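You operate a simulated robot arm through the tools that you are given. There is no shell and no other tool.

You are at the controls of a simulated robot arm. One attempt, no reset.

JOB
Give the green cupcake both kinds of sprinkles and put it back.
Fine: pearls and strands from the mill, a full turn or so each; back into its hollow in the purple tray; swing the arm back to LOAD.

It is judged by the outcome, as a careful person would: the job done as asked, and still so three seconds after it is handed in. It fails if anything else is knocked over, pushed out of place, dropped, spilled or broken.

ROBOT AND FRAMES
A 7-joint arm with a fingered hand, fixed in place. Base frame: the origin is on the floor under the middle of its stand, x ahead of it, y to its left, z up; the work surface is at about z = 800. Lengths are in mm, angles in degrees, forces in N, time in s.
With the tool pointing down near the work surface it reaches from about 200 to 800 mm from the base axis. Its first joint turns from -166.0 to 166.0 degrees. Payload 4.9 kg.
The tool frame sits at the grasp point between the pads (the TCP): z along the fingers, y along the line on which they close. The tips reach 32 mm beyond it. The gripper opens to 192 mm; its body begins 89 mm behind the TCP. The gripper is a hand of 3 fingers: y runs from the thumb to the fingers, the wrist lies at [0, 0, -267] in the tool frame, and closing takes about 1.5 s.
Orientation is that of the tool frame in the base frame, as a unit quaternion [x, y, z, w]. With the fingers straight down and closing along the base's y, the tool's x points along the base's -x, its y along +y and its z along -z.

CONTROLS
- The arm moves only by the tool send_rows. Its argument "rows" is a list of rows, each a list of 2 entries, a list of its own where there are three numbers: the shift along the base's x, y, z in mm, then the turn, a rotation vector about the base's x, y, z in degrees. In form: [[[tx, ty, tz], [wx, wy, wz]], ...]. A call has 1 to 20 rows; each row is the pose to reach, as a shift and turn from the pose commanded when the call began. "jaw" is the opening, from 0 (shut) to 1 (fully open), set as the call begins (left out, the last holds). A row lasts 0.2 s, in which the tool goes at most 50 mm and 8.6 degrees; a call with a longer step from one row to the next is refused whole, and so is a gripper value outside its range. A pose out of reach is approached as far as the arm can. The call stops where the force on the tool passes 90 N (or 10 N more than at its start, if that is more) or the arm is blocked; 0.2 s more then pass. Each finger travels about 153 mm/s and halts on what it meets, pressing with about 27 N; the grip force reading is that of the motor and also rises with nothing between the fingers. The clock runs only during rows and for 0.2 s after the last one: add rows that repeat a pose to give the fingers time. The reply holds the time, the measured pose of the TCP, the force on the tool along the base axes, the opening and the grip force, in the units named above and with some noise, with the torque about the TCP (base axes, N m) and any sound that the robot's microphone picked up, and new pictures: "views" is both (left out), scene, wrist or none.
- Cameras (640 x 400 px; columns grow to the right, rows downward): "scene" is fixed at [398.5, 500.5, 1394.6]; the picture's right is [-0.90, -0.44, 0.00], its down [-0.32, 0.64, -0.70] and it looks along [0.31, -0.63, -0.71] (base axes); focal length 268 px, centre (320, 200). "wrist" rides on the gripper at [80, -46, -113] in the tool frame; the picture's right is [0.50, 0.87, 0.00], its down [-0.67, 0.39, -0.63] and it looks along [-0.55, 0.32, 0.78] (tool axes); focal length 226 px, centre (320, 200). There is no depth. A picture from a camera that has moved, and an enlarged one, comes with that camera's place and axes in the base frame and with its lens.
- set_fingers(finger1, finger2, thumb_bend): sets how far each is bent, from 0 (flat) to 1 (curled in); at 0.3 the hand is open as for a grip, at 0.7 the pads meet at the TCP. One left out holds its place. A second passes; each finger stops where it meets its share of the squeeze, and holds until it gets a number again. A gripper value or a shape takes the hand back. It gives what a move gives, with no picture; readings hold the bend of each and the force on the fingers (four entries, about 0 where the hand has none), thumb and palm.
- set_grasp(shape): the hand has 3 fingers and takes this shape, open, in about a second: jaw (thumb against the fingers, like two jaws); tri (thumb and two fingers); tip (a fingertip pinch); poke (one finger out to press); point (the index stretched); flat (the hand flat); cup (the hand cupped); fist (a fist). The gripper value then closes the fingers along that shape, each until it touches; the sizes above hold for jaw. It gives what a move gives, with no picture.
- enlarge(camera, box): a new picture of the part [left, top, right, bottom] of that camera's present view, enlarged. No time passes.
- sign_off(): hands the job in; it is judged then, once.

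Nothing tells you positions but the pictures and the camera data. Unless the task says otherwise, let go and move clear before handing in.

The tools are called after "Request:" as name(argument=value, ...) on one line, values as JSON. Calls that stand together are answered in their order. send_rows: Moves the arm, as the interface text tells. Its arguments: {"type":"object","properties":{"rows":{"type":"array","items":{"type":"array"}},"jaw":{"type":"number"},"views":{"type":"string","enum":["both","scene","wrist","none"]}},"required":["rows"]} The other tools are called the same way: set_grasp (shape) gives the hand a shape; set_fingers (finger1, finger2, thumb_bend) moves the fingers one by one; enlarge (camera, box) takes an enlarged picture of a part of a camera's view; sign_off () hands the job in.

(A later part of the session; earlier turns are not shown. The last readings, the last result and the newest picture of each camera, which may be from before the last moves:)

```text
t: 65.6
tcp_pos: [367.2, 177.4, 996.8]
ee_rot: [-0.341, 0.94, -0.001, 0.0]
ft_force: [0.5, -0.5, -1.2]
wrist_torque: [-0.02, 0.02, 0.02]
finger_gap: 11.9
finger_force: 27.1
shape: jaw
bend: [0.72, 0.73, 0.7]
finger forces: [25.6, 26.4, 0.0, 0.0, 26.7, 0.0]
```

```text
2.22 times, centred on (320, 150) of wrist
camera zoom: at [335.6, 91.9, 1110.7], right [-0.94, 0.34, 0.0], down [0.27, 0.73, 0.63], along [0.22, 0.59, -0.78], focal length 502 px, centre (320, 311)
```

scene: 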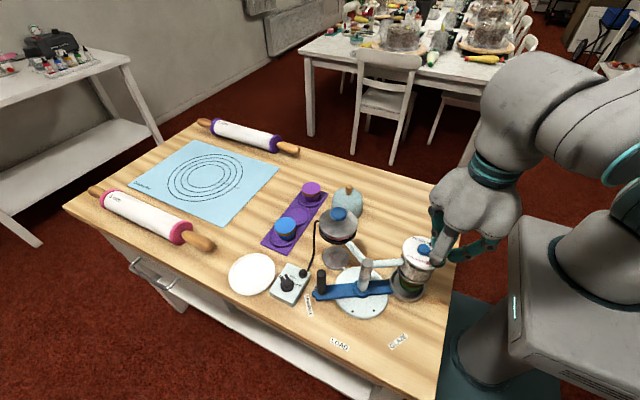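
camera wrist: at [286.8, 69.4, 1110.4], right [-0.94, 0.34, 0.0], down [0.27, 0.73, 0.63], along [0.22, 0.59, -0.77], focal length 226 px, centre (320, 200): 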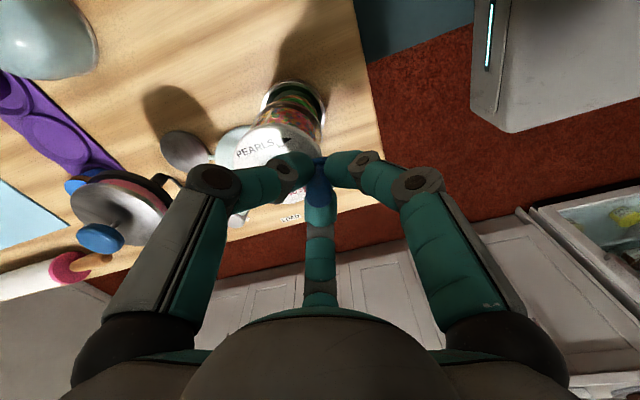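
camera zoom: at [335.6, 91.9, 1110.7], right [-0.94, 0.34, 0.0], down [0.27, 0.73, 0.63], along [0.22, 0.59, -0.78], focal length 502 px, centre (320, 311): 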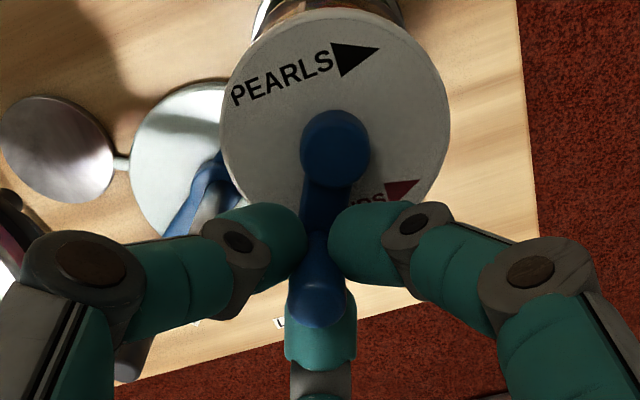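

That's 250° done and still secure. I'll finish the last 120°.

Request:
send_rows(rows=[[[-5.21, 2.43, 0], [0, 0, 0]], [[-10.77, 3.92, 0], [0, 0, 0]], [[-16.5, 4.42, 0], [0, 0, 0]], [[-22.23, 3.92, 0], [0, 0, 0]], [[-27.79, 2.43, 0], [0, 0, 0]], [[-33, 0, 0], [0, 0, 0]], [[-37.71, -3.3, 0], [0, 0, 0]], [[-41.78, -7.37, 0], [0, 0, 0]], [[-45.08, -12.08, 0], [0, 0, 0]], [[-47.51, -17.29, 0], [0, 0, 0]], [[-49, -22.85, 0], [0, 0, 0]], [[-49.5, -28.58, 0], [0, 0, 0]], [[-49.5, -28.58, 0], [0, 0, 0]]], views="both")

Request:
enlarge(camera="wrist", box=[220, 60, 420, 240])

Request:
enlarge(camera="scene", box=[375, 240, 445, 310])

```text
t: 68.4
tcp_pos: [316.5, 147.8, 998.0]
ee_rot: [-0.342, 0.94, 0.0, 0.0]
ft_force: [-1.6, -0.2, -1.1]
wrist_torque: [0.0, 0.07, 0.02]
finger_gap: 11.6
finger_force: 27.1
shape: jaw
bend: [0.72, 0.73, 0.7]
finger forces: [27.3, 26.8, 0.0, 0.0, 25.2, 0.0]
camera wrist: at [286.3, 63.2, 1110.7], right [-0.94, 0.34, 0.0], down [0.27, 0.73, 0.63], along [0.22, 0.59, -0.78], focal length 226 px, centre (320, 200)
```

scene: 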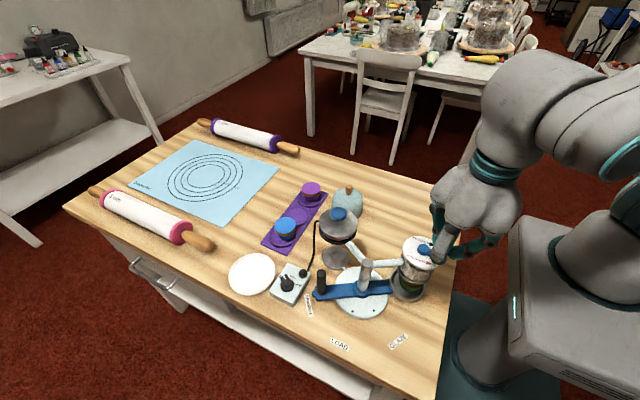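
wrist: 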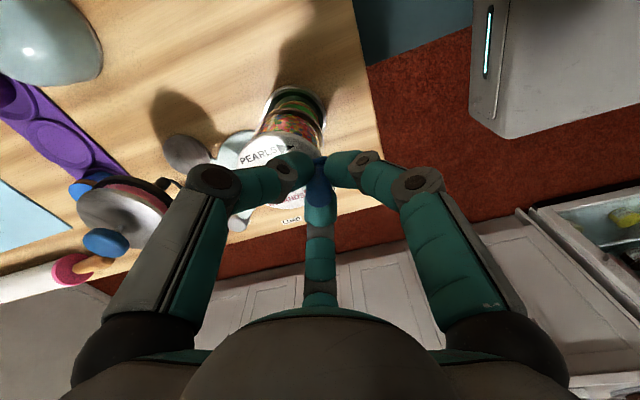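

```text
2.22 times, centred on (320, 150) of wrist
camera zoom: at [286.3, 63.2, 1110.7], right [-0.94, 0.34, 0.0], down [0.27, 0.73, 0.63], along [0.22, 0.59, -0.78], focal length 502 px, centre (320, 311)
```

zoom: 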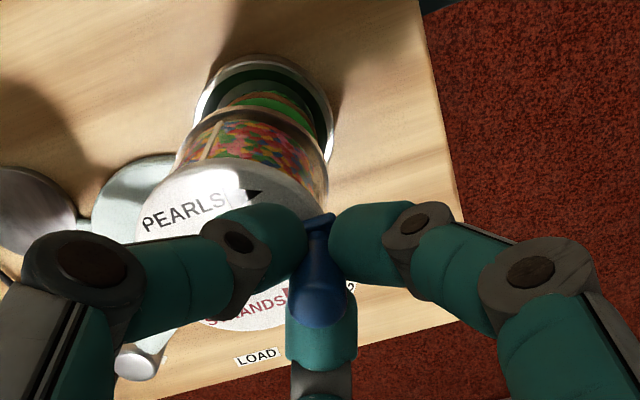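

```text
5.71 times, centred on (410, 275) of scene
camera zoom: at [398.5, 500.5, 1394.6], right [-0.9, -0.44, 0.0], down [-0.32, 0.64, -0.7], along [0.31, -0.63, -0.71], focal length 1531 px, centre (-194, -229)
```

zoom: 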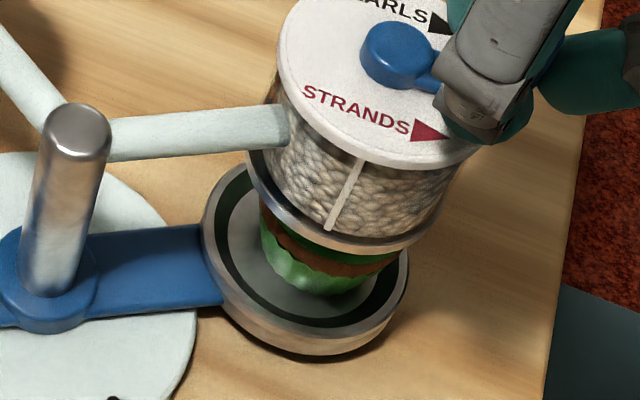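

Both turns are done. I'll release the crank, lift clear, and go back to the swing handle.

Request:
send_rows(rows=[[[0, 0, 0], [0, 0, 0]], [[0, 0, 0], [0, 0, 0]], [[0, 0, 20], [0, 0, 0]], [[0, 0, 55], [0, 0, 0]], [[0, 0, 90], [0, 0, 0]], [[0, 0, 100], [0, 0, 0]]], jaw=0.25, views="both")

Request:
enlarge(camera="scene", box=[310, 220, 450, 330])

Request:
enlarge(camera="wrist", box=[220, 50, 420, 200])

```text
t: 69.8
tcp_pos: [317.3, 149.1, 1097.1]
ee_rot: [-0.342, 0.94, 0.001, 0.0]
ft_force: [0.1, 0.0, -0.7]
wrist_torque: [-0.02, 0.03, 0.04]
finger_gap: 48.0
finger_force: 0.2
shape: jaw
bend: [0.78, 0.78, 0.7]
finger forces: [0.1, 0.0, 0.0, 0.0, 0.0, 0.0]
camera wrist: at [286.2, 63.0, 1212.0], right [-0.94, 0.34, 0.0], down [0.27, 0.73, 0.63], along [0.22, 0.59, -0.78], focal length 226 px, centre (320, 200)
```

scene: 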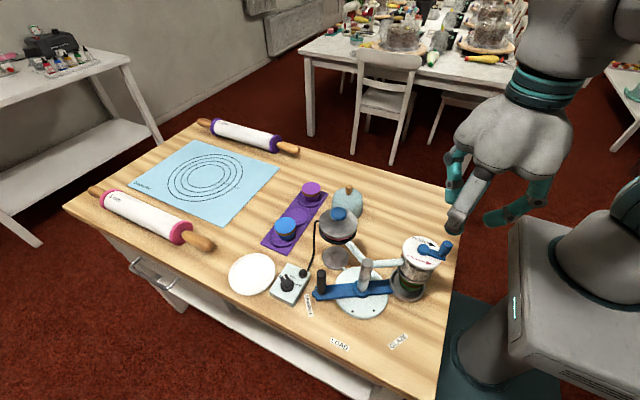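
wrist: 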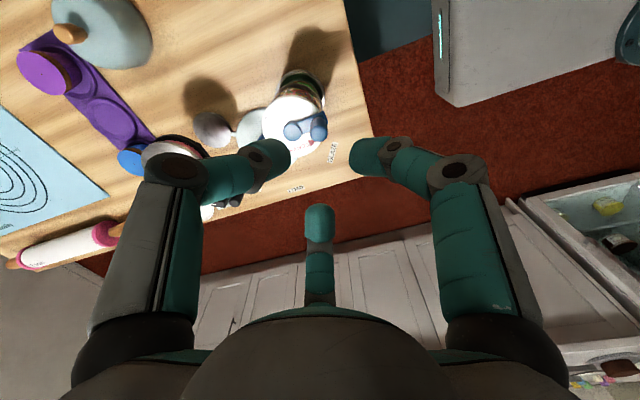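

```text
3.64 times, centred on (380, 275) of scene
camera zoom: at [398.5, 500.5, 1394.6], right [-0.9, -0.44, 0.0], down [-0.32, 0.64, -0.7], along [0.31, -0.63, -0.71], focal length 974 px, centre (102, -73)
```

zoom: 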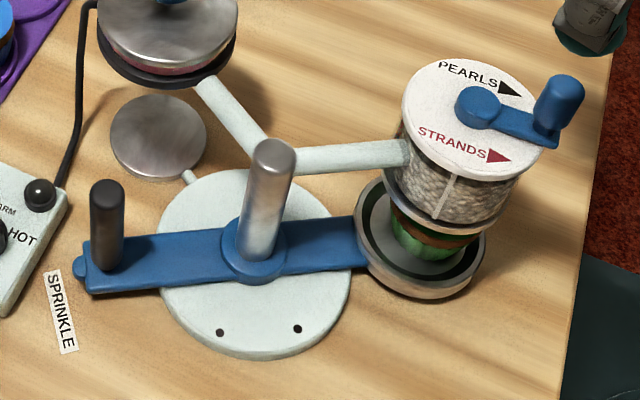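

```text
2.67 times, centred on (320, 125) of wrist
camera zoom: at [286.2, 63.0, 1212.0], right [-0.94, 0.34, 0.0], down [0.27, 0.73, 0.63], along [0.22, 0.59, -0.78], focal length 603 px, centre (320, 400)
```

zoom: 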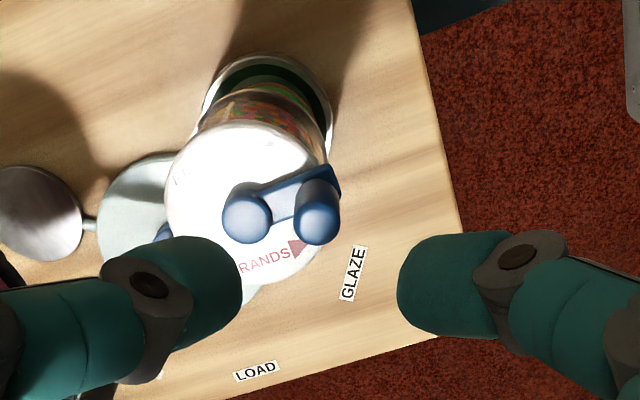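

The crank is back at its starting angle and everything looks undisturbed. I'll go back over the swing handle.

Request:
send_rows(rows=[[[20, 10, 0], [0, 0, 0]], [[60, 31, 0], [0, 0, 1]], [[100, 51, 0], [0, 0, 2]], [[140, 72, 0], [0, 0, 3]], [[175, 90, -10], [0, 0, 3]], [[199.5, 102.4, -30], [0, 0, 3]], [[199.5, 102.4, -50], [0, 0, 3]], [[199.5, 102.4, -50], [0, 0, 3]]], jaw=0.2, views="both")

Request:
enlarge(camera="wrist", box=[220, 50, 420, 200])

Request:
enlarge(camera="scene", box=[280, 190, 400, 310])

```text
t: 71.6
tcp_pos: [516.8, 251.1, 1047.4]
ee_rot: [-0.366, 0.93, 0.0, 0.0]
ft_force: [-0.2, 0.5, -0.6]
wrist_torque: [0.02, -0.01, -0.02]
finger_gap: 38.5
finger_force: 0.1
shape: jaw
bend: [0.77, 0.77, 0.7]
finger forces: [0.0, 0.0, 0.1, 0.0, 0.0, 0.0]
camera wrist: at [490.4, 163.3, 1161.3], right [-0.96, 0.29, 0.0], down [0.23, 0.74, 0.63], along [0.19, 0.6, -0.78], focal length 226 px, centre (320, 200)
```

scene: 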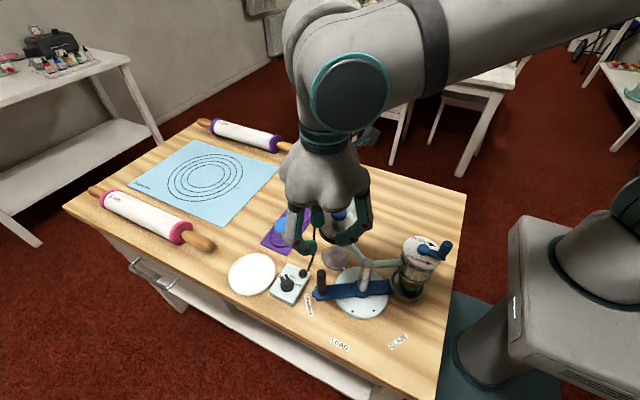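
wrist: 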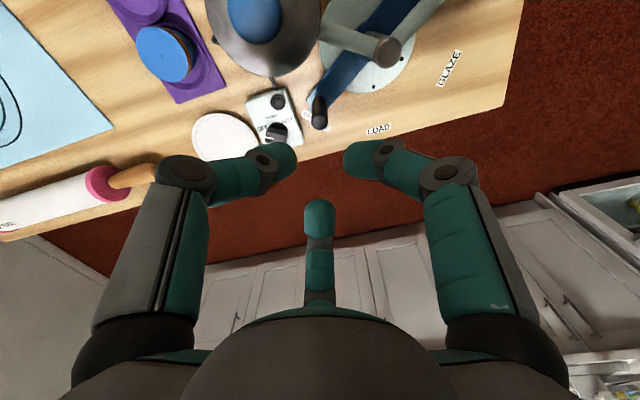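

```text
2.67 times, centred on (320, 125) of wrist
camera zoom: at [490.4, 163.3, 1161.3], right [-0.96, 0.29, 0.0], down [0.23, 0.74, 0.63], along [0.19, 0.6, -0.78], focal length 603 px, centre (320, 400)
```

zoom: 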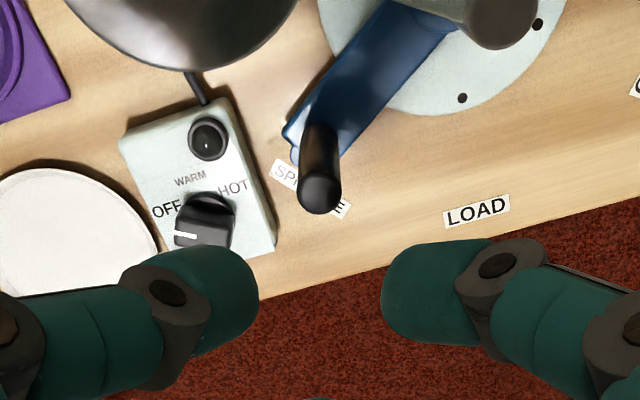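

```text
3.33 times, centred on (340, 250) of scene
camera zoom: at [398.5, 500.5, 1394.6], right [-0.9, -0.44, 0.0], down [-0.32, 0.64, -0.7], along [0.31, -0.63, -0.71], focal length 893 px, centre (253, 33)
```

zoom: 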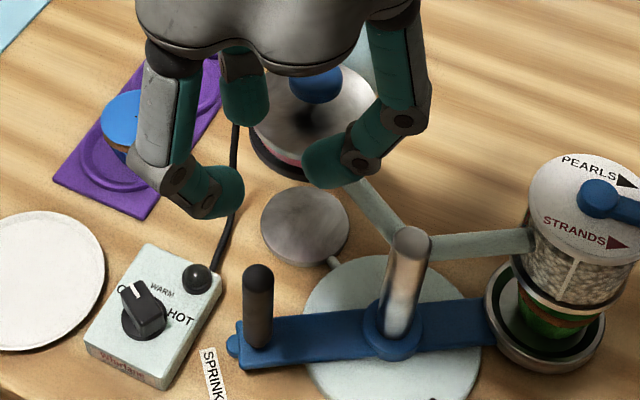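

The peg is directly below. I'll come down around it with a narrow opening and grip.

Request:
send_rows(rows=[[[0.3, 0.5, -35], [0, 0, 0]], [[0.3, 0.5, -70], [0, 0, 0]], [[0.3, 0.5, -100], [0, 0, 0]], [[0.3, 0.5, -120], [0, 0, 0]], [[0.3, 0.5, -133], [0, 0, 0]], [[0.3, 0.5, -133], [0, 0, 0]]], jaw=0.15, views="both")

Request:
enlarge(camera="wrist", box=[160, 30, 440, 230])

Request:
enlarge(camera="scene", box=[280, 190, 400, 310])

```text
t: 73.0
tcp_pos: [516.8, 252.0, 914.1]
ee_rot: [-0.367, 0.93, 0.001, 0.001]
ft_force: [0.3, 0.1, -0.4]
wrist_torque: [0.0, -0.06, 0.01]
finger_gap: 29.0
finger_force: 0.1
shape: jaw
bend: [0.76, 0.76, 0.7]
finger forces: [0.1, 0.1, 0.1, 0.1, 0.1, 0.0]
camera wrist: at [490.1, 164.7, 1027.7], right [-0.96, 0.29, 0.0], down [0.23, 0.74, 0.63], along [0.19, 0.6, -0.78], focal length 226 px, centre (320, 200)
```

scene: 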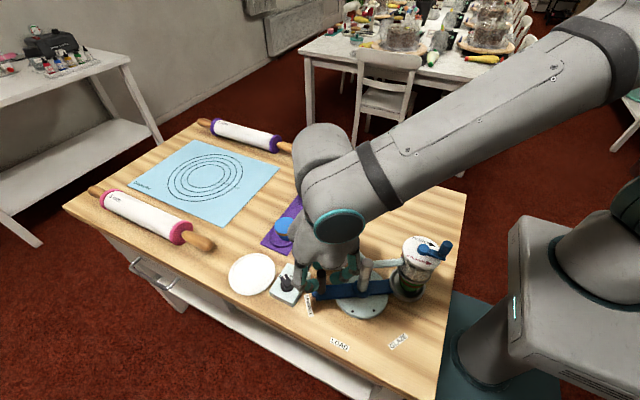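
wrist: 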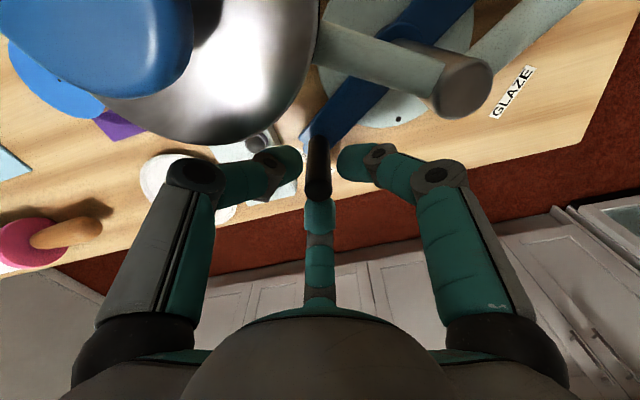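

```text
2.00 times, centred on (300, 130) of wrist
camera zoom: at [490.1, 164.7, 1027.7], right [-0.96, 0.29, 0.0], down [0.23, 0.74, 0.63], along [0.19, 0.6, -0.78], focal length 452 px, centre (360, 340)
```

zoom: 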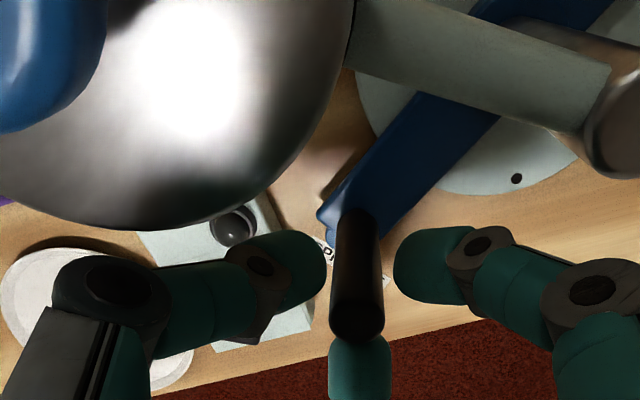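

```text
3.33 times, centred on (340, 250) of scene
camera zoom: at [398.5, 500.5, 1394.6], right [-0.9, -0.44, 0.0], down [-0.32, 0.64, -0.7], along [0.31, -0.63, -0.71], focal length 893 px, centre (253, 33)
```

zoom: 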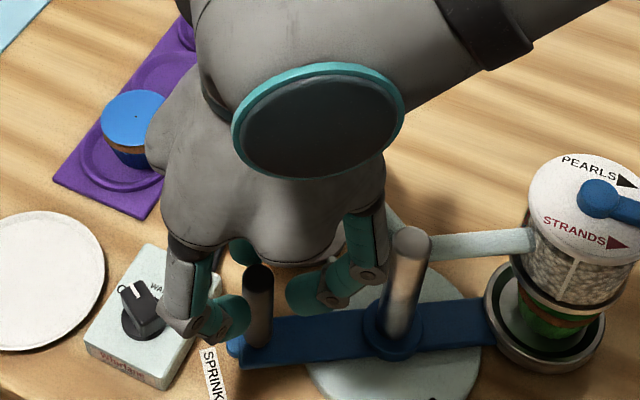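

The peg is centred with clear space around it. I'll grip firmly and swing the arm back toward LOAD.

Request:
send_rows(rows=[[[0, 0, 0], [0, 0, 0]], [[0, 0, 0], [0, 0, 0]], [[0, 0, 0], [0, 0, 0]]], jaw=0.02, views="none")

Request:
send_rows(rows=[[[-2.15, 3.3, 0], [0, 0, 1]], [[-4.36, 6.59, 0], [0, 0, 2]], [[-9.28, 12.77, 0], [0, 0, 4]], [[-14.71, 18.49, 0], [0, 0, 6]], [[-20.62, 23.72, 0], [0, 0, 8]], [[-26.97, 28.42, 0], [0, 0, 10]], [[-33.7, 32.54, 0], [0, 0, 12]], [[-33.7, 32.54, 0], [0, 0, 12]]], views="both")

Request:
enlarge(camera="scene", box=[330, 190, 450, 310])

```text
t: 73.8
tcp_pos: [516.4, 251.9, 914.2]
ee_rot: [-0.366, 0.93, 0.0, 0.0]
ft_force: [2.7, 1.5, -5.4]
wrist_torque: [0.07, -0.07, -0.02]
finger_gap: 13.7
finger_force: 26.7
shape: jaw
bend: [0.73, 0.73, 0.7]
finger forces: [22.1, 24.7, 0.0, 0.0, 23.9, 0.0]
```

```text
t: 75.6
tcp_pos: [482.6, 283.6, 914.2]
ee_rot: [-0.462, 0.887, -0.001, -0.001]
ft_force: [-1.5, -3.6, -5.1]
wrist_torque: [-0.08, 0.04, -0.04]
finger_gap: 13.6
finger_force: 26.9
shape: jaw
bend: [0.73, 0.73, 0.7]
finger forces: [25.1, 23.8, 0.0, 0.0, 24.8, 0.0]
camera wrist: at [475.7, 193.2, 1027.5], right [-1.0, 0.09, 0.0], down [0.07, 0.77, 0.63], along [0.05, 0.63, -0.78], focal length 226 px, centre (320, 200)
```

scene: 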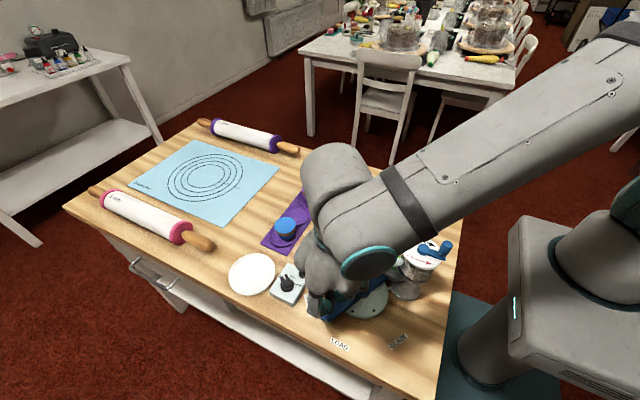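
wrist: 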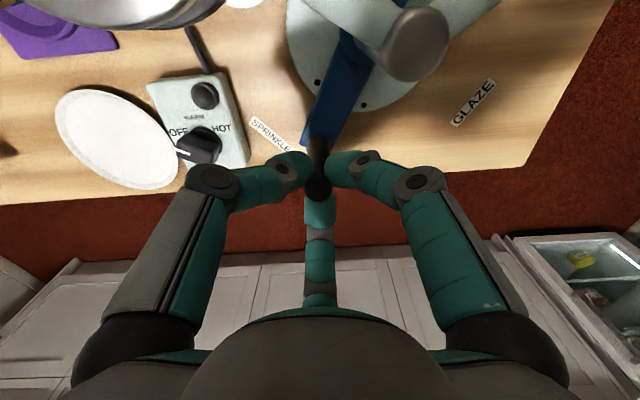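

```text
3.33 times, centred on (390, 250) of scene
camera zoom: at [398.5, 500.5, 1394.6], right [-0.9, -0.44, 0.0], down [-0.32, 0.64, -0.7], along [0.31, -0.63, -0.71], focal length 893 px, centre (87, 33)
```

zoom: 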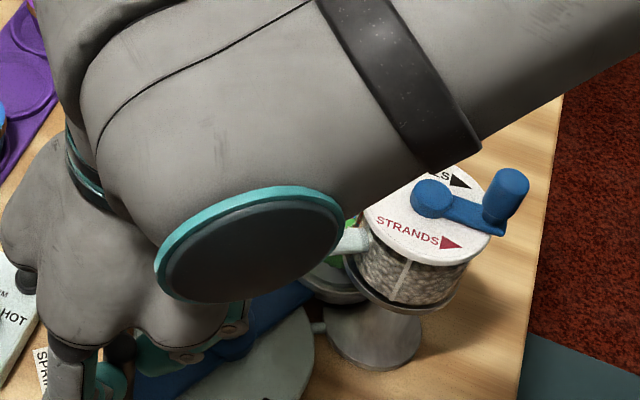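

It's swinging back smoothly. I'll bring the handle the rest of the way to LOAD.

Request:
send_rows(rows=[[[-7.07, 3.52, 0], [0, 0, 1]], [[-14.41, 6.42, 0], [0, 0, 2]], [[-21.99, 8.66, 0], [0, 0, 3]], [[-29.72, 10.24, 0], [0, 0, 4]], [[-37.56, 11.13, 0], [0, 0, 5]], [[-40.72, 11.3, 0], [0, 0, 5]], [[-43.88, 11.35, 0], [0, 0, 5]], [[-43.88, 11.35, 0], [0, 0, 5]]], views="both")

Request:
enlarge(camera="wrist", box=[200, 0, 440, 220])

```text
t: 77.4
tcp_pos: [439.3, 296.2, 912.6]
ee_rot: [-0.5, 0.866, 0.0, -0.001]
ft_force: [0.2, -6.4, -8.0]
wrist_torque: [-0.15, -0.02, 0.0]
finger_gap: 13.6
finger_force: 27.6
shape: jaw
bend: [0.73, 0.73, 0.7]
finger forces: [25.2, 23.0, 0.0, 0.0, 26.2, 0.1]
camera wrist: at [440.1, 204.3, 1027.6], right [-1.0, 0.0, 0.0], down [0.0, 0.78, 0.63], along [0.0, 0.63, -0.78], focal length 226 px, centre (320, 200)
```

scene: 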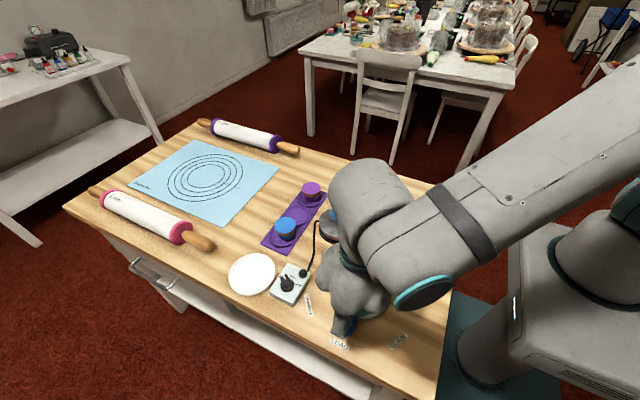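
wrist: 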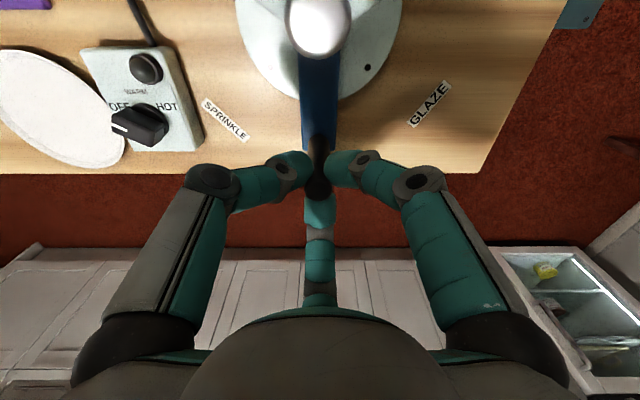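

```text
1.82 times, centred on (320, 110) of wrist
camera zoom: at [440.1, 204.3, 1027.6], right [-1.0, 0.0, 0.0], down [0.0, 0.78, 0.63], along [0.0, 0.63, -0.78], focal length 411 px, centre (320, 364)
```

zoom: 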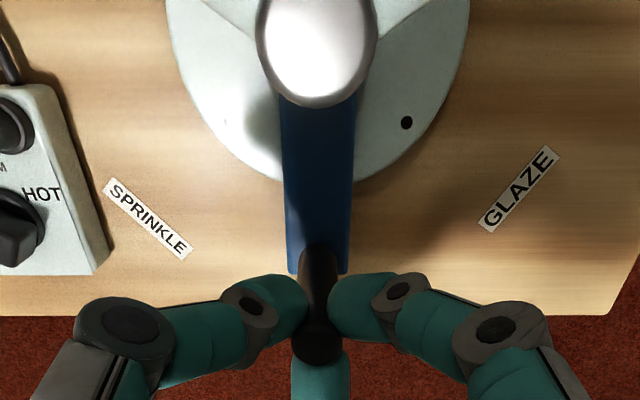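

The handle is back at LOAD. I'll release it, lift off, and move over to inspect the cupcake.

Request:
send_rows(rows=[[[0, 0, 0], [0, 0, 0]], [[0, 0, 0], [0, 0, 0]], [[0, 0, 15], [0, 0, 0]], [[0, 0, 45], [0, 0, 0]], [[0, 0, 85], [0, 0, 0]], [[0, 0, 125], [0, 0, 0]], [[0, -10, 160], [0, 0, 0]], [[0, -45, 170], [0, 0, 0]], [[0, -90, 170], [0, 0, 0]], [[0, -135, 170], [0, 0, 0]], [[0, -175, 170], [0, 0, 0]], [[0, -206, 170], [0, 0, 0]], [[0, -206, 170], [0, 0, 0]]], jaw=0.2, views="both")

Request:
enlarge(camera="wrist", box=[220, 50, 420, 200])

Request:
enlarge(camera="wrist", box=[280, 60, 360, 125])

Request:
enlarge(camera="scene", box=[330, 220, 430, 320])

```text
t: 80.2
tcp_pos: [440.6, 89.5, 1085.6]
ee_rot: [-0.499, 0.866, 0.0, 0.001]
ft_force: [0.1, -0.6, 0.2]
wrist_torque: [-0.01, 0.04, 0.02]
finger_gap: 38.4
finger_force: 0.0
shape: jaw
bend: [0.77, 0.77, 0.7]
finger forces: [0.0, 0.1, 0.0, 0.0, 0.0, 0.1]
camera wrist: at [440.3, -1.3, 1198.2], right [-1.0, 0.0, 0.0], down [0.0, 0.78, 0.63], along [0.0, 0.63, -0.78], focal length 226 px, centre (320, 200)
```

scene: 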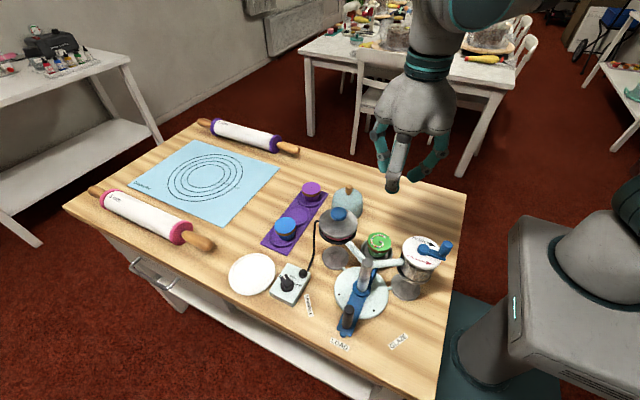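
wrist: 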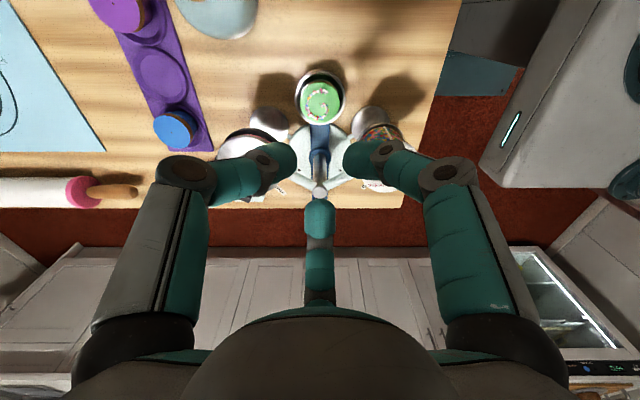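

```text
2.67 times, centred on (320, 125) of wrist
camera zoom: at [440.3, -1.3, 1198.2], right [-1.0, 0.0, 0.0], down [0.0, 0.78, 0.63], along [0.0, 0.63, -0.78], focal length 603 px, centre (320, 400)
```

zoom: 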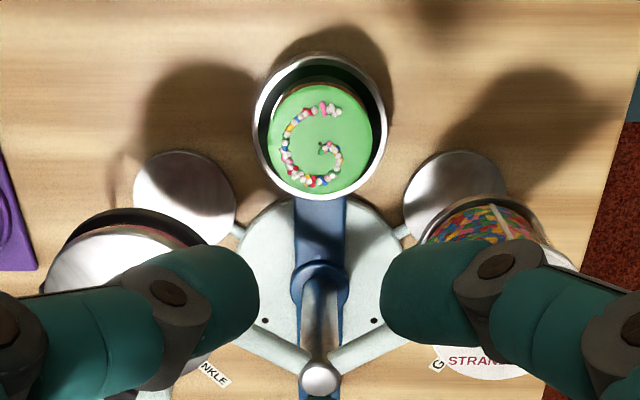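

```text
6.15 times, centred on (320, 92) of wrist
camera zoom: at [440.3, -1.3, 1198.2], right [-1.0, 0.0, 0.0], down [0.0, 0.78, 0.63], along [0.0, 0.63, -0.78], focal length 1391 px, centre (320, 862)
```

zoom: 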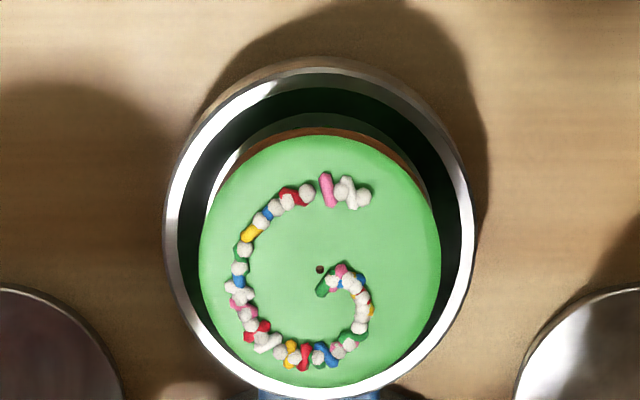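

```text
4.00 times, centred on (380, 270) of scene
camera zoom: at [398.5, 500.5, 1394.6], right [-0.9, -0.44, 0.0], down [-0.32, 0.64, -0.7], along [0.31, -0.63, -0.71], focal length 1072 px, centre (80, -80)
```

zoom: 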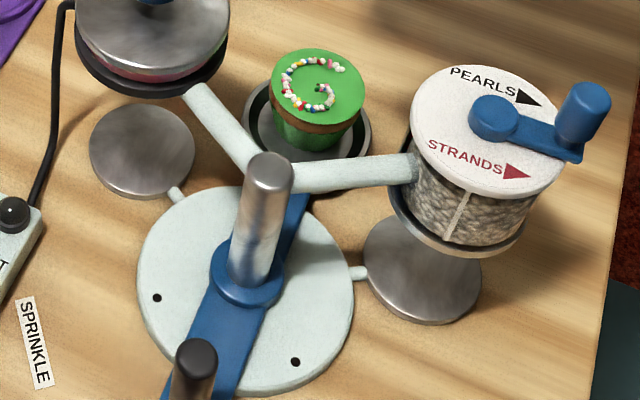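

Both white pearls and coloured strands are on the green cupcake. I'll lean the hand as before, open to the same width, and come down around it to pick it up by its sides.

Request:
send_rows(rows=[[[-0.7, 0, 0], [6, 0, 0]], [[-0.7, 0, -15], [12, 0, 0]], [[-0.7, 0, -50], [12, 0, 0]], [[-0.7, 0, -90], [12, 0, 0]], [[-0.7, 0, -125], [12, 0, 0]], [[-0.7, 0, -150], [12, 0, 0]], [[-0.7, 0, -165], [12, 0, 0]], [[-0.7, 0, -165], [12, 0, 0]]], jaw=0.37, views="both")

Request:
enlarge(camera="wrist", box=[220, 60, 420, 210])

Request:
enlarge(camera="scene", box=[330, 170, 430, 290])

```text
t: 82.0
tcp_pos: [437.3, 90.9, 919.4]
ee_rot: [-0.497, 0.862, 0.091, 0.052]
ft_force: [0.0, -0.2, 0.5]
wrist_torque: [-0.03, 0.01, 0.0]
finger_gap: 70.7
finger_force: 0.0
shape: jaw
bend: [0.43, 0.43, 0.7]
finger forces: [0.0, 0.0, 0.1, 0.0, 0.1, 0.0]
camera wrist: at [438.2, -22.6, 1011.1], right [-1.0, 0.0, 0.0], down [0.0, 0.63, 0.78], along [0.0, 0.78, -0.63], focal length 226 px, centre (320, 200)
```

scene: 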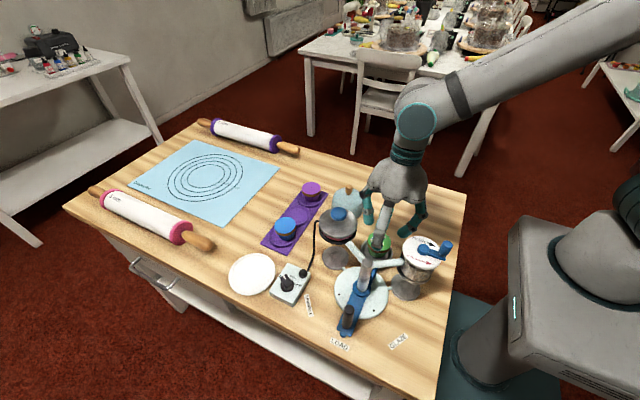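
wrist: 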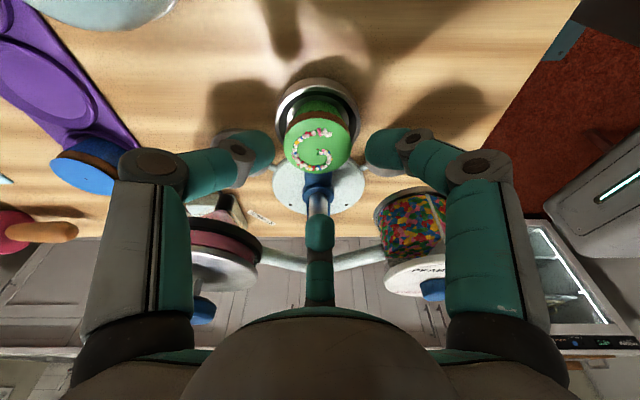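

```text
2.67 times, centred on (320, 135) of wrist
camera zoom: at [438.2, -22.6, 1011.1], right [-1.0, 0.0, 0.0], down [0.0, 0.63, 0.78], along [0.0, 0.78, -0.63], focal length 603 px, centre (320, 373)
```

zoom: 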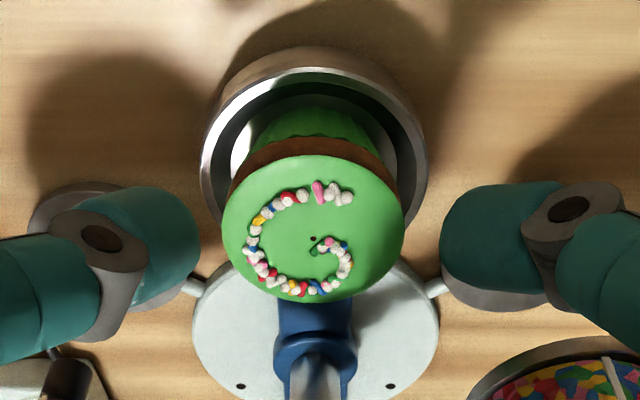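

```text
3.33 times, centred on (380, 230) of scene
camera zoom: at [398.5, 500.5, 1394.6], right [-0.9, -0.44, 0.0], down [-0.32, 0.64, -0.7], along [0.31, -0.63, -0.71], focal length 893 px, centre (120, 100)
```

zoom: 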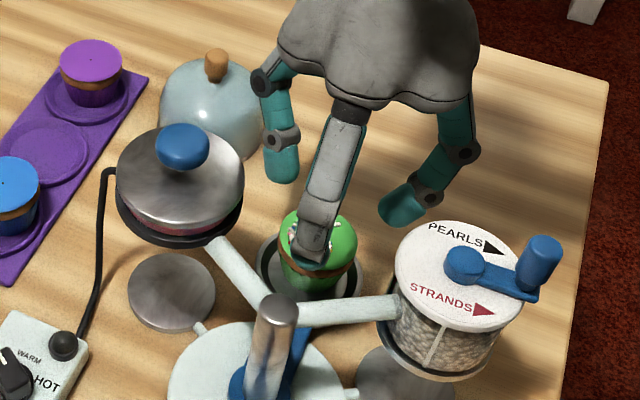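

The cupcake is 2 mm to one side of the hand's centre plane, so I'll correct that and go down to grip height.

Request:
send_rows(rows=[[[2.1, 0.5, -8], [0, 0, 0]], [[2.1, 0.5, -20], [0, 0, 0]], [[2.1, 0.5, -30], [0, 0, 0]], [[2.1, 0.5, -39], [0, 0, 0]], [[2.1, 0.5, -44], [0, 0, 0]], [[2.1, 0.5, -44], [0, 0, 0]]], views="both")

Request:
enlarge(camera="wrist", box=[220, 90, 420, 240])

Request:
enlarge(camera="scene", box=[330, 170, 430, 290])

```text
t: 83.4
tcp_pos: [440.9, 90.2, 875.0]
ee_rot: [-0.497, 0.861, 0.09, 0.053]
ft_force: [0.3, 0.0, 0.6]
wrist_torque: [-0.02, 0.03, -0.01]
finger_gap: 70.5
finger_force: 0.1
shape: jaw
bend: [0.43, 0.43, 0.7]
finger forces: [0.1, 0.0, 0.0, 0.0, 0.0, 0.0]
camera wrist: at [441.2, -22.4, 966.9], right [-1.0, 0.0, 0.0], down [0.0, 0.63, 0.78], along [0.0, 0.78, -0.63], focal length 226 px, centre (320, 200)
```

scene: 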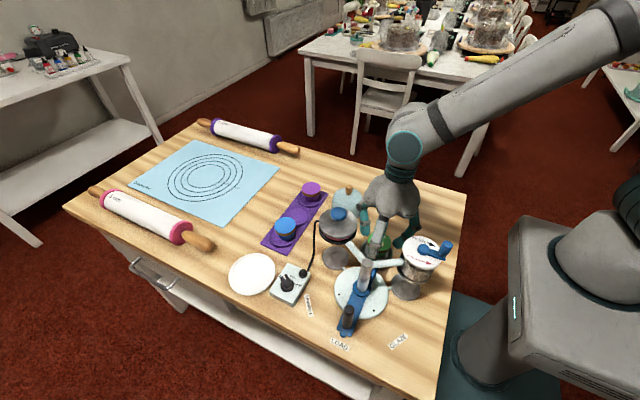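
wrist: 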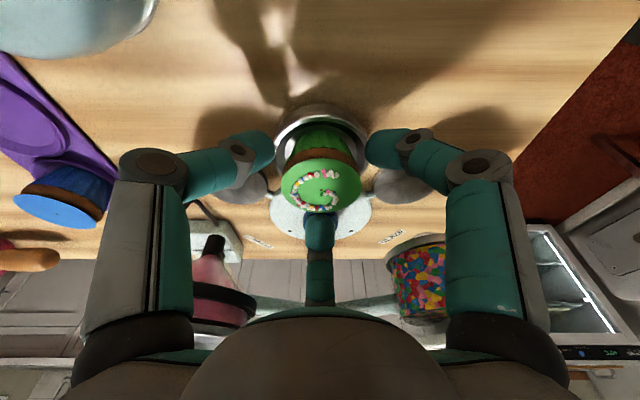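

```text
2.67 times, centred on (320, 165) of wrist
camera zoom: at [441.2, -22.4, 966.9], right [-1.0, 0.0, 0.0], down [0.0, 0.63, 0.78], along [0.0, 0.78, -0.63], focal length 603 px, centre (320, 293)
```

zoom: 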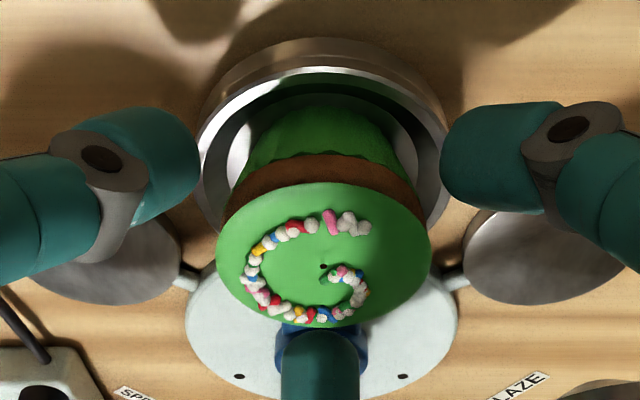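

```text
3.33 times, centred on (380, 230) of scene
camera zoom: at [398.5, 500.5, 1394.6], right [-0.9, -0.44, 0.0], down [-0.32, 0.64, -0.7], along [0.31, -0.63, -0.71], focal length 893 px, centre (120, 100)
```

zoom: 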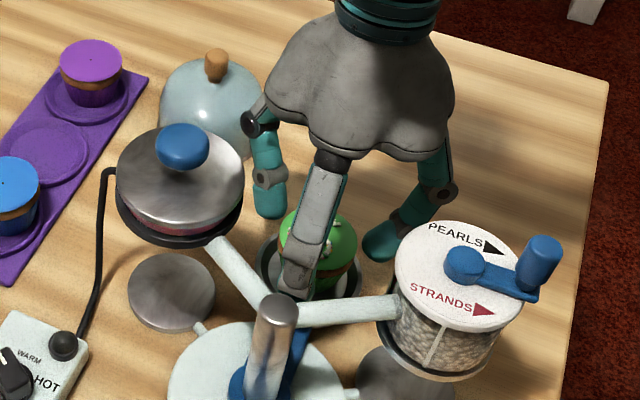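

Aligned. I'll make a final 1 mm adjustment and close on the cupcake's sides as before.

Request:
send_rows(rows=[[[-0.8, -1.2, 0], [0, 0, 0]], [[-0.8, -1.2, 0], [0, 0, 0]], [[-0.8, -1.2, 0], [0, 0, 0]], [[-0.8, -1.2, 0], [0, 0, 0]], [[-0.8, -1.2, 0], [0, 0, 0]]], jaw=0.22, views="wrist")

Request:
enlarge(camera="wrist", box=[220, 90, 420, 240])

```text
t: 84.6
tcp_pos: [439.6, 89.1, 876.1]
ee_rot: [-0.497, 0.862, 0.09, 0.053]
ft_force: [-0.3, 0.8, 6.4]
wrist_torque: [0.22, 0.0, 0.0]
finger_gap: 47.5
finger_force: 27.2
shape: jaw
bend: [0.78, 0.79, 0.7]
finger forces: [24.3, 22.6, 0.1, 0.0, 24.7, 0.0]
camera wrist: at [440.7, -23.7, 967.5], right [-1.0, 0.0, 0.0], down [0.0, 0.63, 0.78], along [0.0, 0.78, -0.63], focal length 226 px, centre (320, 200)
```

wrist: 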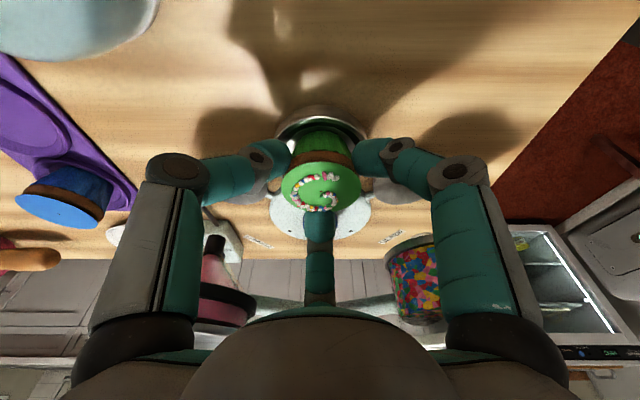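

```text
2.67 times, centred on (320, 165) of wrist
camera zoom: at [440.7, -23.7, 967.5], right [-1.0, 0.0, 0.0], down [0.0, 0.63, 0.78], along [0.0, 0.78, -0.63], focal length 603 px, centre (320, 293)
```

zoom: 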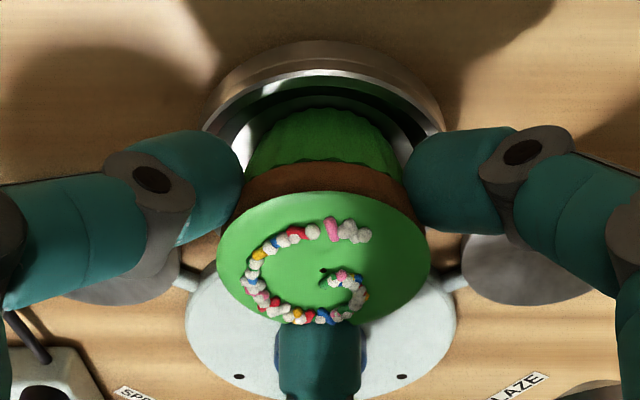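

All three digits hold it and the sprinkles are untouched. I'll lift slightly and check.

Request:
send_rows(rows=[[[0, 0, 5], [0, 0, 0]], [[0, 0, 15], [0, 0, 0]], [[0, 0, 30], [0, 0, 0]], [[0, 0, 30], [0, 0, 0]]], views="both")

Request:
enlarge(camera="wrist", box=[220, 90, 420, 240])

Request:
enlarge(camera="scene", box=[330, 170, 430, 290])

```text
t: 85.6
tcp_pos: [439.6, 89.2, 906.5]
ee_rot: [-0.497, 0.862, 0.09, 0.053]
ft_force: [0.6, -0.3, -0.7]
wrist_torque: [-0.02, 0.03, 0.01]
finger_gap: 47.0
finger_force: 27.4
shape: jaw
bend: [0.78, 0.79, 0.7]
finger forces: [24.1, 21.0, 0.1, 0.0, 24.5, 0.0]
camera wrist: at [440.7, -23.5, 997.2], right [-1.0, 0.0, 0.0], down [0.0, 0.63, 0.78], along [0.0, 0.78, -0.63], focal length 226 px, centre (320, 200)
```

scene: 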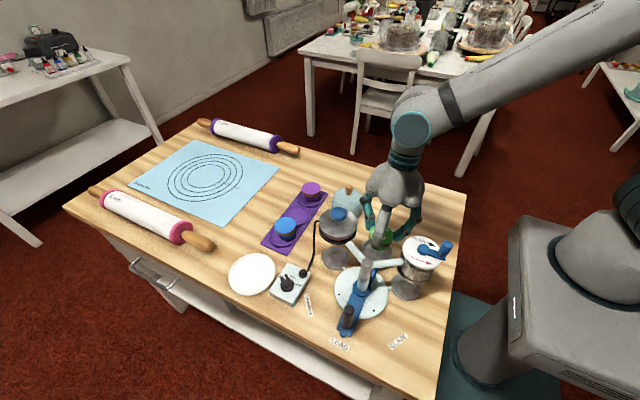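
wrist: 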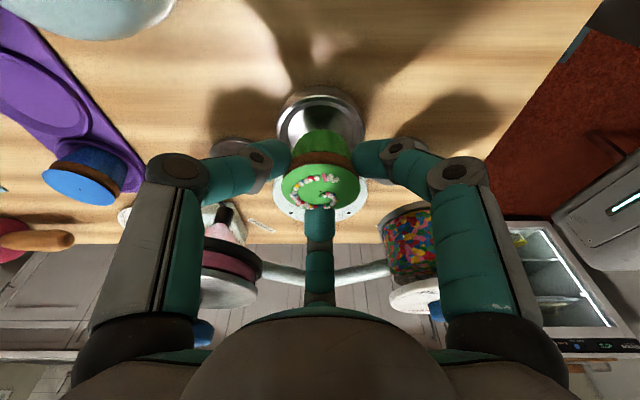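

```text
2.67 times, centred on (320, 165) of wrist
camera zoom: at [440.7, -23.5, 997.2], right [-1.0, 0.0, 0.0], down [0.0, 0.63, 0.78], along [0.0, 0.78, -0.63], focal length 603 px, centre (320, 293)
```

zoom: 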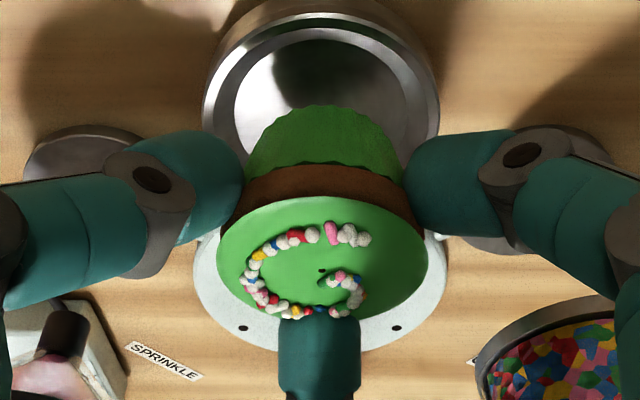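

```text
3.33 times, centred on (380, 230) of scene
camera zoom: at [398.5, 500.5, 1394.6], right [-0.9, -0.44, 0.0], down [-0.32, 0.64, -0.7], along [0.31, -0.63, -0.71], focal length 893 px, centre (120, 100)
```

zoom: 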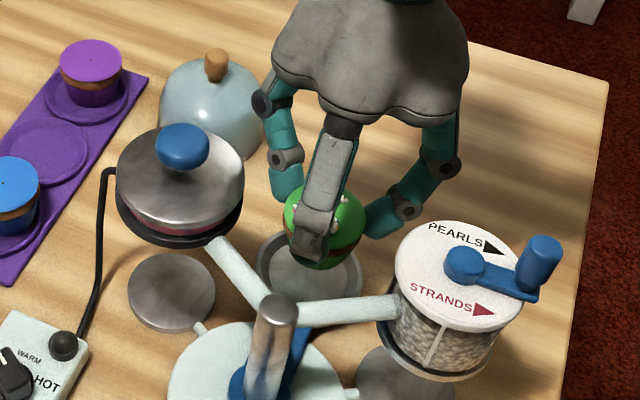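

The cupcake is held steady, the dish is undisturbed, and the sprinkles are intact. I'll raise it clear, carry it back over the tray while turning -37°, and hover.

Request:
send_rows(rows=[[[0, 0, 30], [0, 0, 0]], [[0, 0, 65], [0, 0, 0]], [[0, 0, 100], [0, 0, 0]], [[0, 0, 135], [0, 0, 0]], [[0, 0, 160], [0, 0, 0]], [[10, -1, 170], [0, 0, -2]], [[40, -3, 170], [0, 0, -6]], [[75, -6, 170], [0, 0, -12]], [[110, -9, 170], [0, 0, -18]], [[145, -12, 170], [0, 0, -23]], [[180, -15, 170], [0, 0, -28]], [[212, -17, 170], [0, 0, -33]], [[235, -19, 170], [0, 0, -36]], [[241.4, -19.3, 170], [0, 0, -37]], [[241.4, -19.3, 170], [0, 0, -37]]], views="both")

Request:
enlarge(camera="wrist", box=[220, 50, 420, 230])

Request:
enlarge(camera="scene", box=[230, 100, 350, 250])

```text
t: 88.8
tcp_pos: [681.1, 69.6, 1074.0]
ee_rot: [-0.198, 0.975, 0.069, 0.078]
ft_force: [0.0, -0.4, -1.0]
wrist_torque: [0.01, -0.01, -0.02]
finger_gap: 47.0
finger_force: 27.3
shape: jaw
bend: [0.78, 0.79, 0.7]
finger forces: [24.1, 21.4, 0.1, 0.0, 24.5, 0.0]
camera wrist: at [613.9, -20.3, 1166.3], right [-0.8, 0.6, 0.0], down [0.38, 0.5, 0.78], along [0.47, 0.62, -0.63], focal length 226 px, centre (320, 200)
```

scene: 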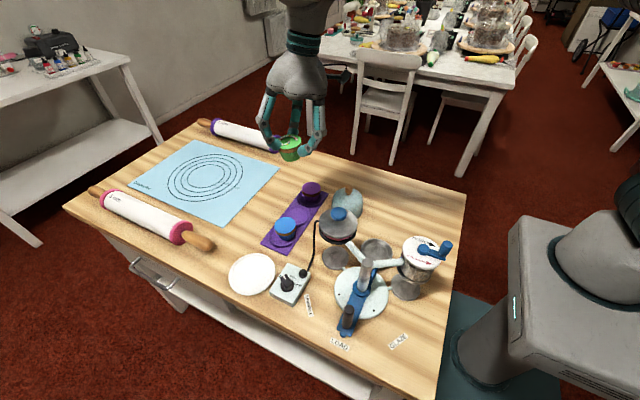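
wrist: 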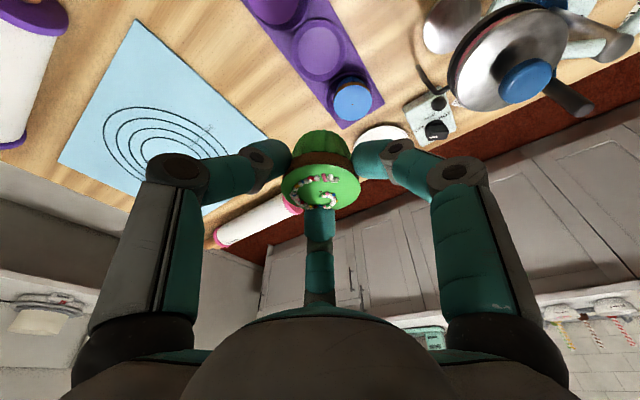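

```text
2.22 times, centred on (320, 140) of wrist
camera zoom: at [613.9, -20.3, 1166.3], right [-0.8, 0.6, 0.0], down [0.38, 0.5, 0.78], along [0.47, 0.62, -0.63], focal length 502 px, centre (320, 333)
```

zoom: 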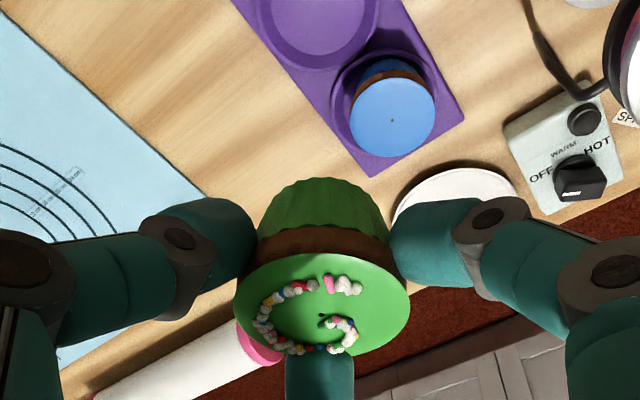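

```text
2.67 times, centred on (290, 175) of scene
camera zoom: at [398.5, 500.5, 1394.6], right [-0.9, -0.44, 0.0], down [-0.32, 0.64, -0.7], along [0.31, -0.63, -0.71], focal length 715 px, centre (400, 267)
```

zoom: 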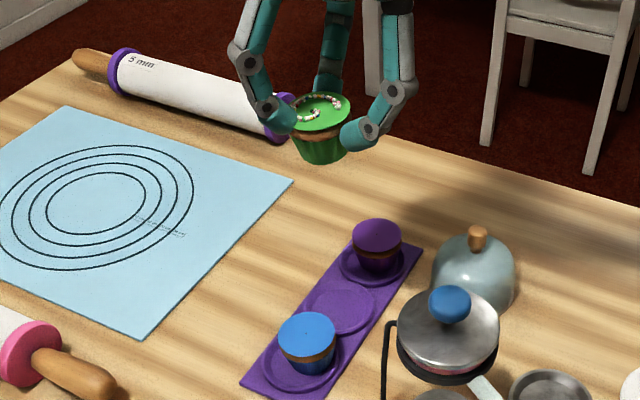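

The cupcake hangs level over the empty green hollow. I'll measure the hollow's centre precisely before lowering.

Request:
enlarge(camera="scene", box=[264, 178, 328, 248])

Request:
enlarge(camera="wrist", box=[240, 0, 400, 120])

```text
5.71 times, centred on (296, 213) of scene
camera zoom: at [398.5, 500.5, 1394.6], right [-0.9, -0.44, 0.0], down [-0.32, 0.64, -0.7], along [0.31, -0.63, -0.71], focal length 1531 px, centre (457, 126)
```

zoom: 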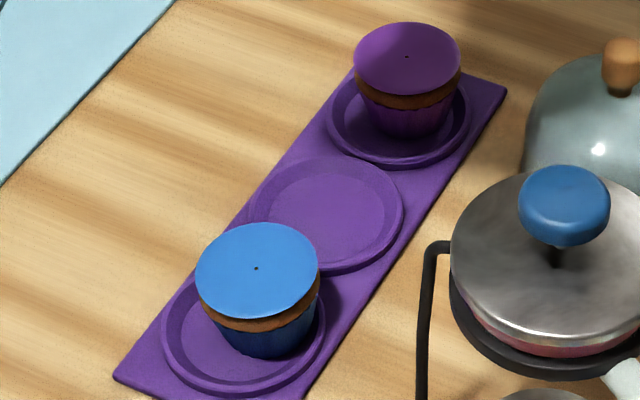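

```text
3.33 times, centred on (320, 60) of wrist
camera zoom: at [613.9, -20.3, 1166.3], right [-0.8, 0.6, 0.0], down [0.38, 0.5, 0.78], along [0.47, 0.62, -0.63], focal length 754 px, centre (320, 667)
```

zoom: 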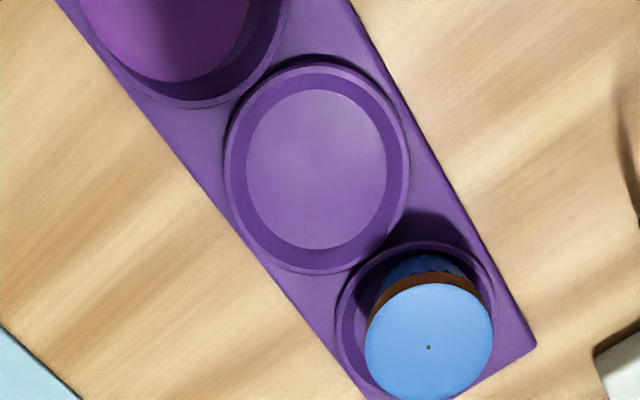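

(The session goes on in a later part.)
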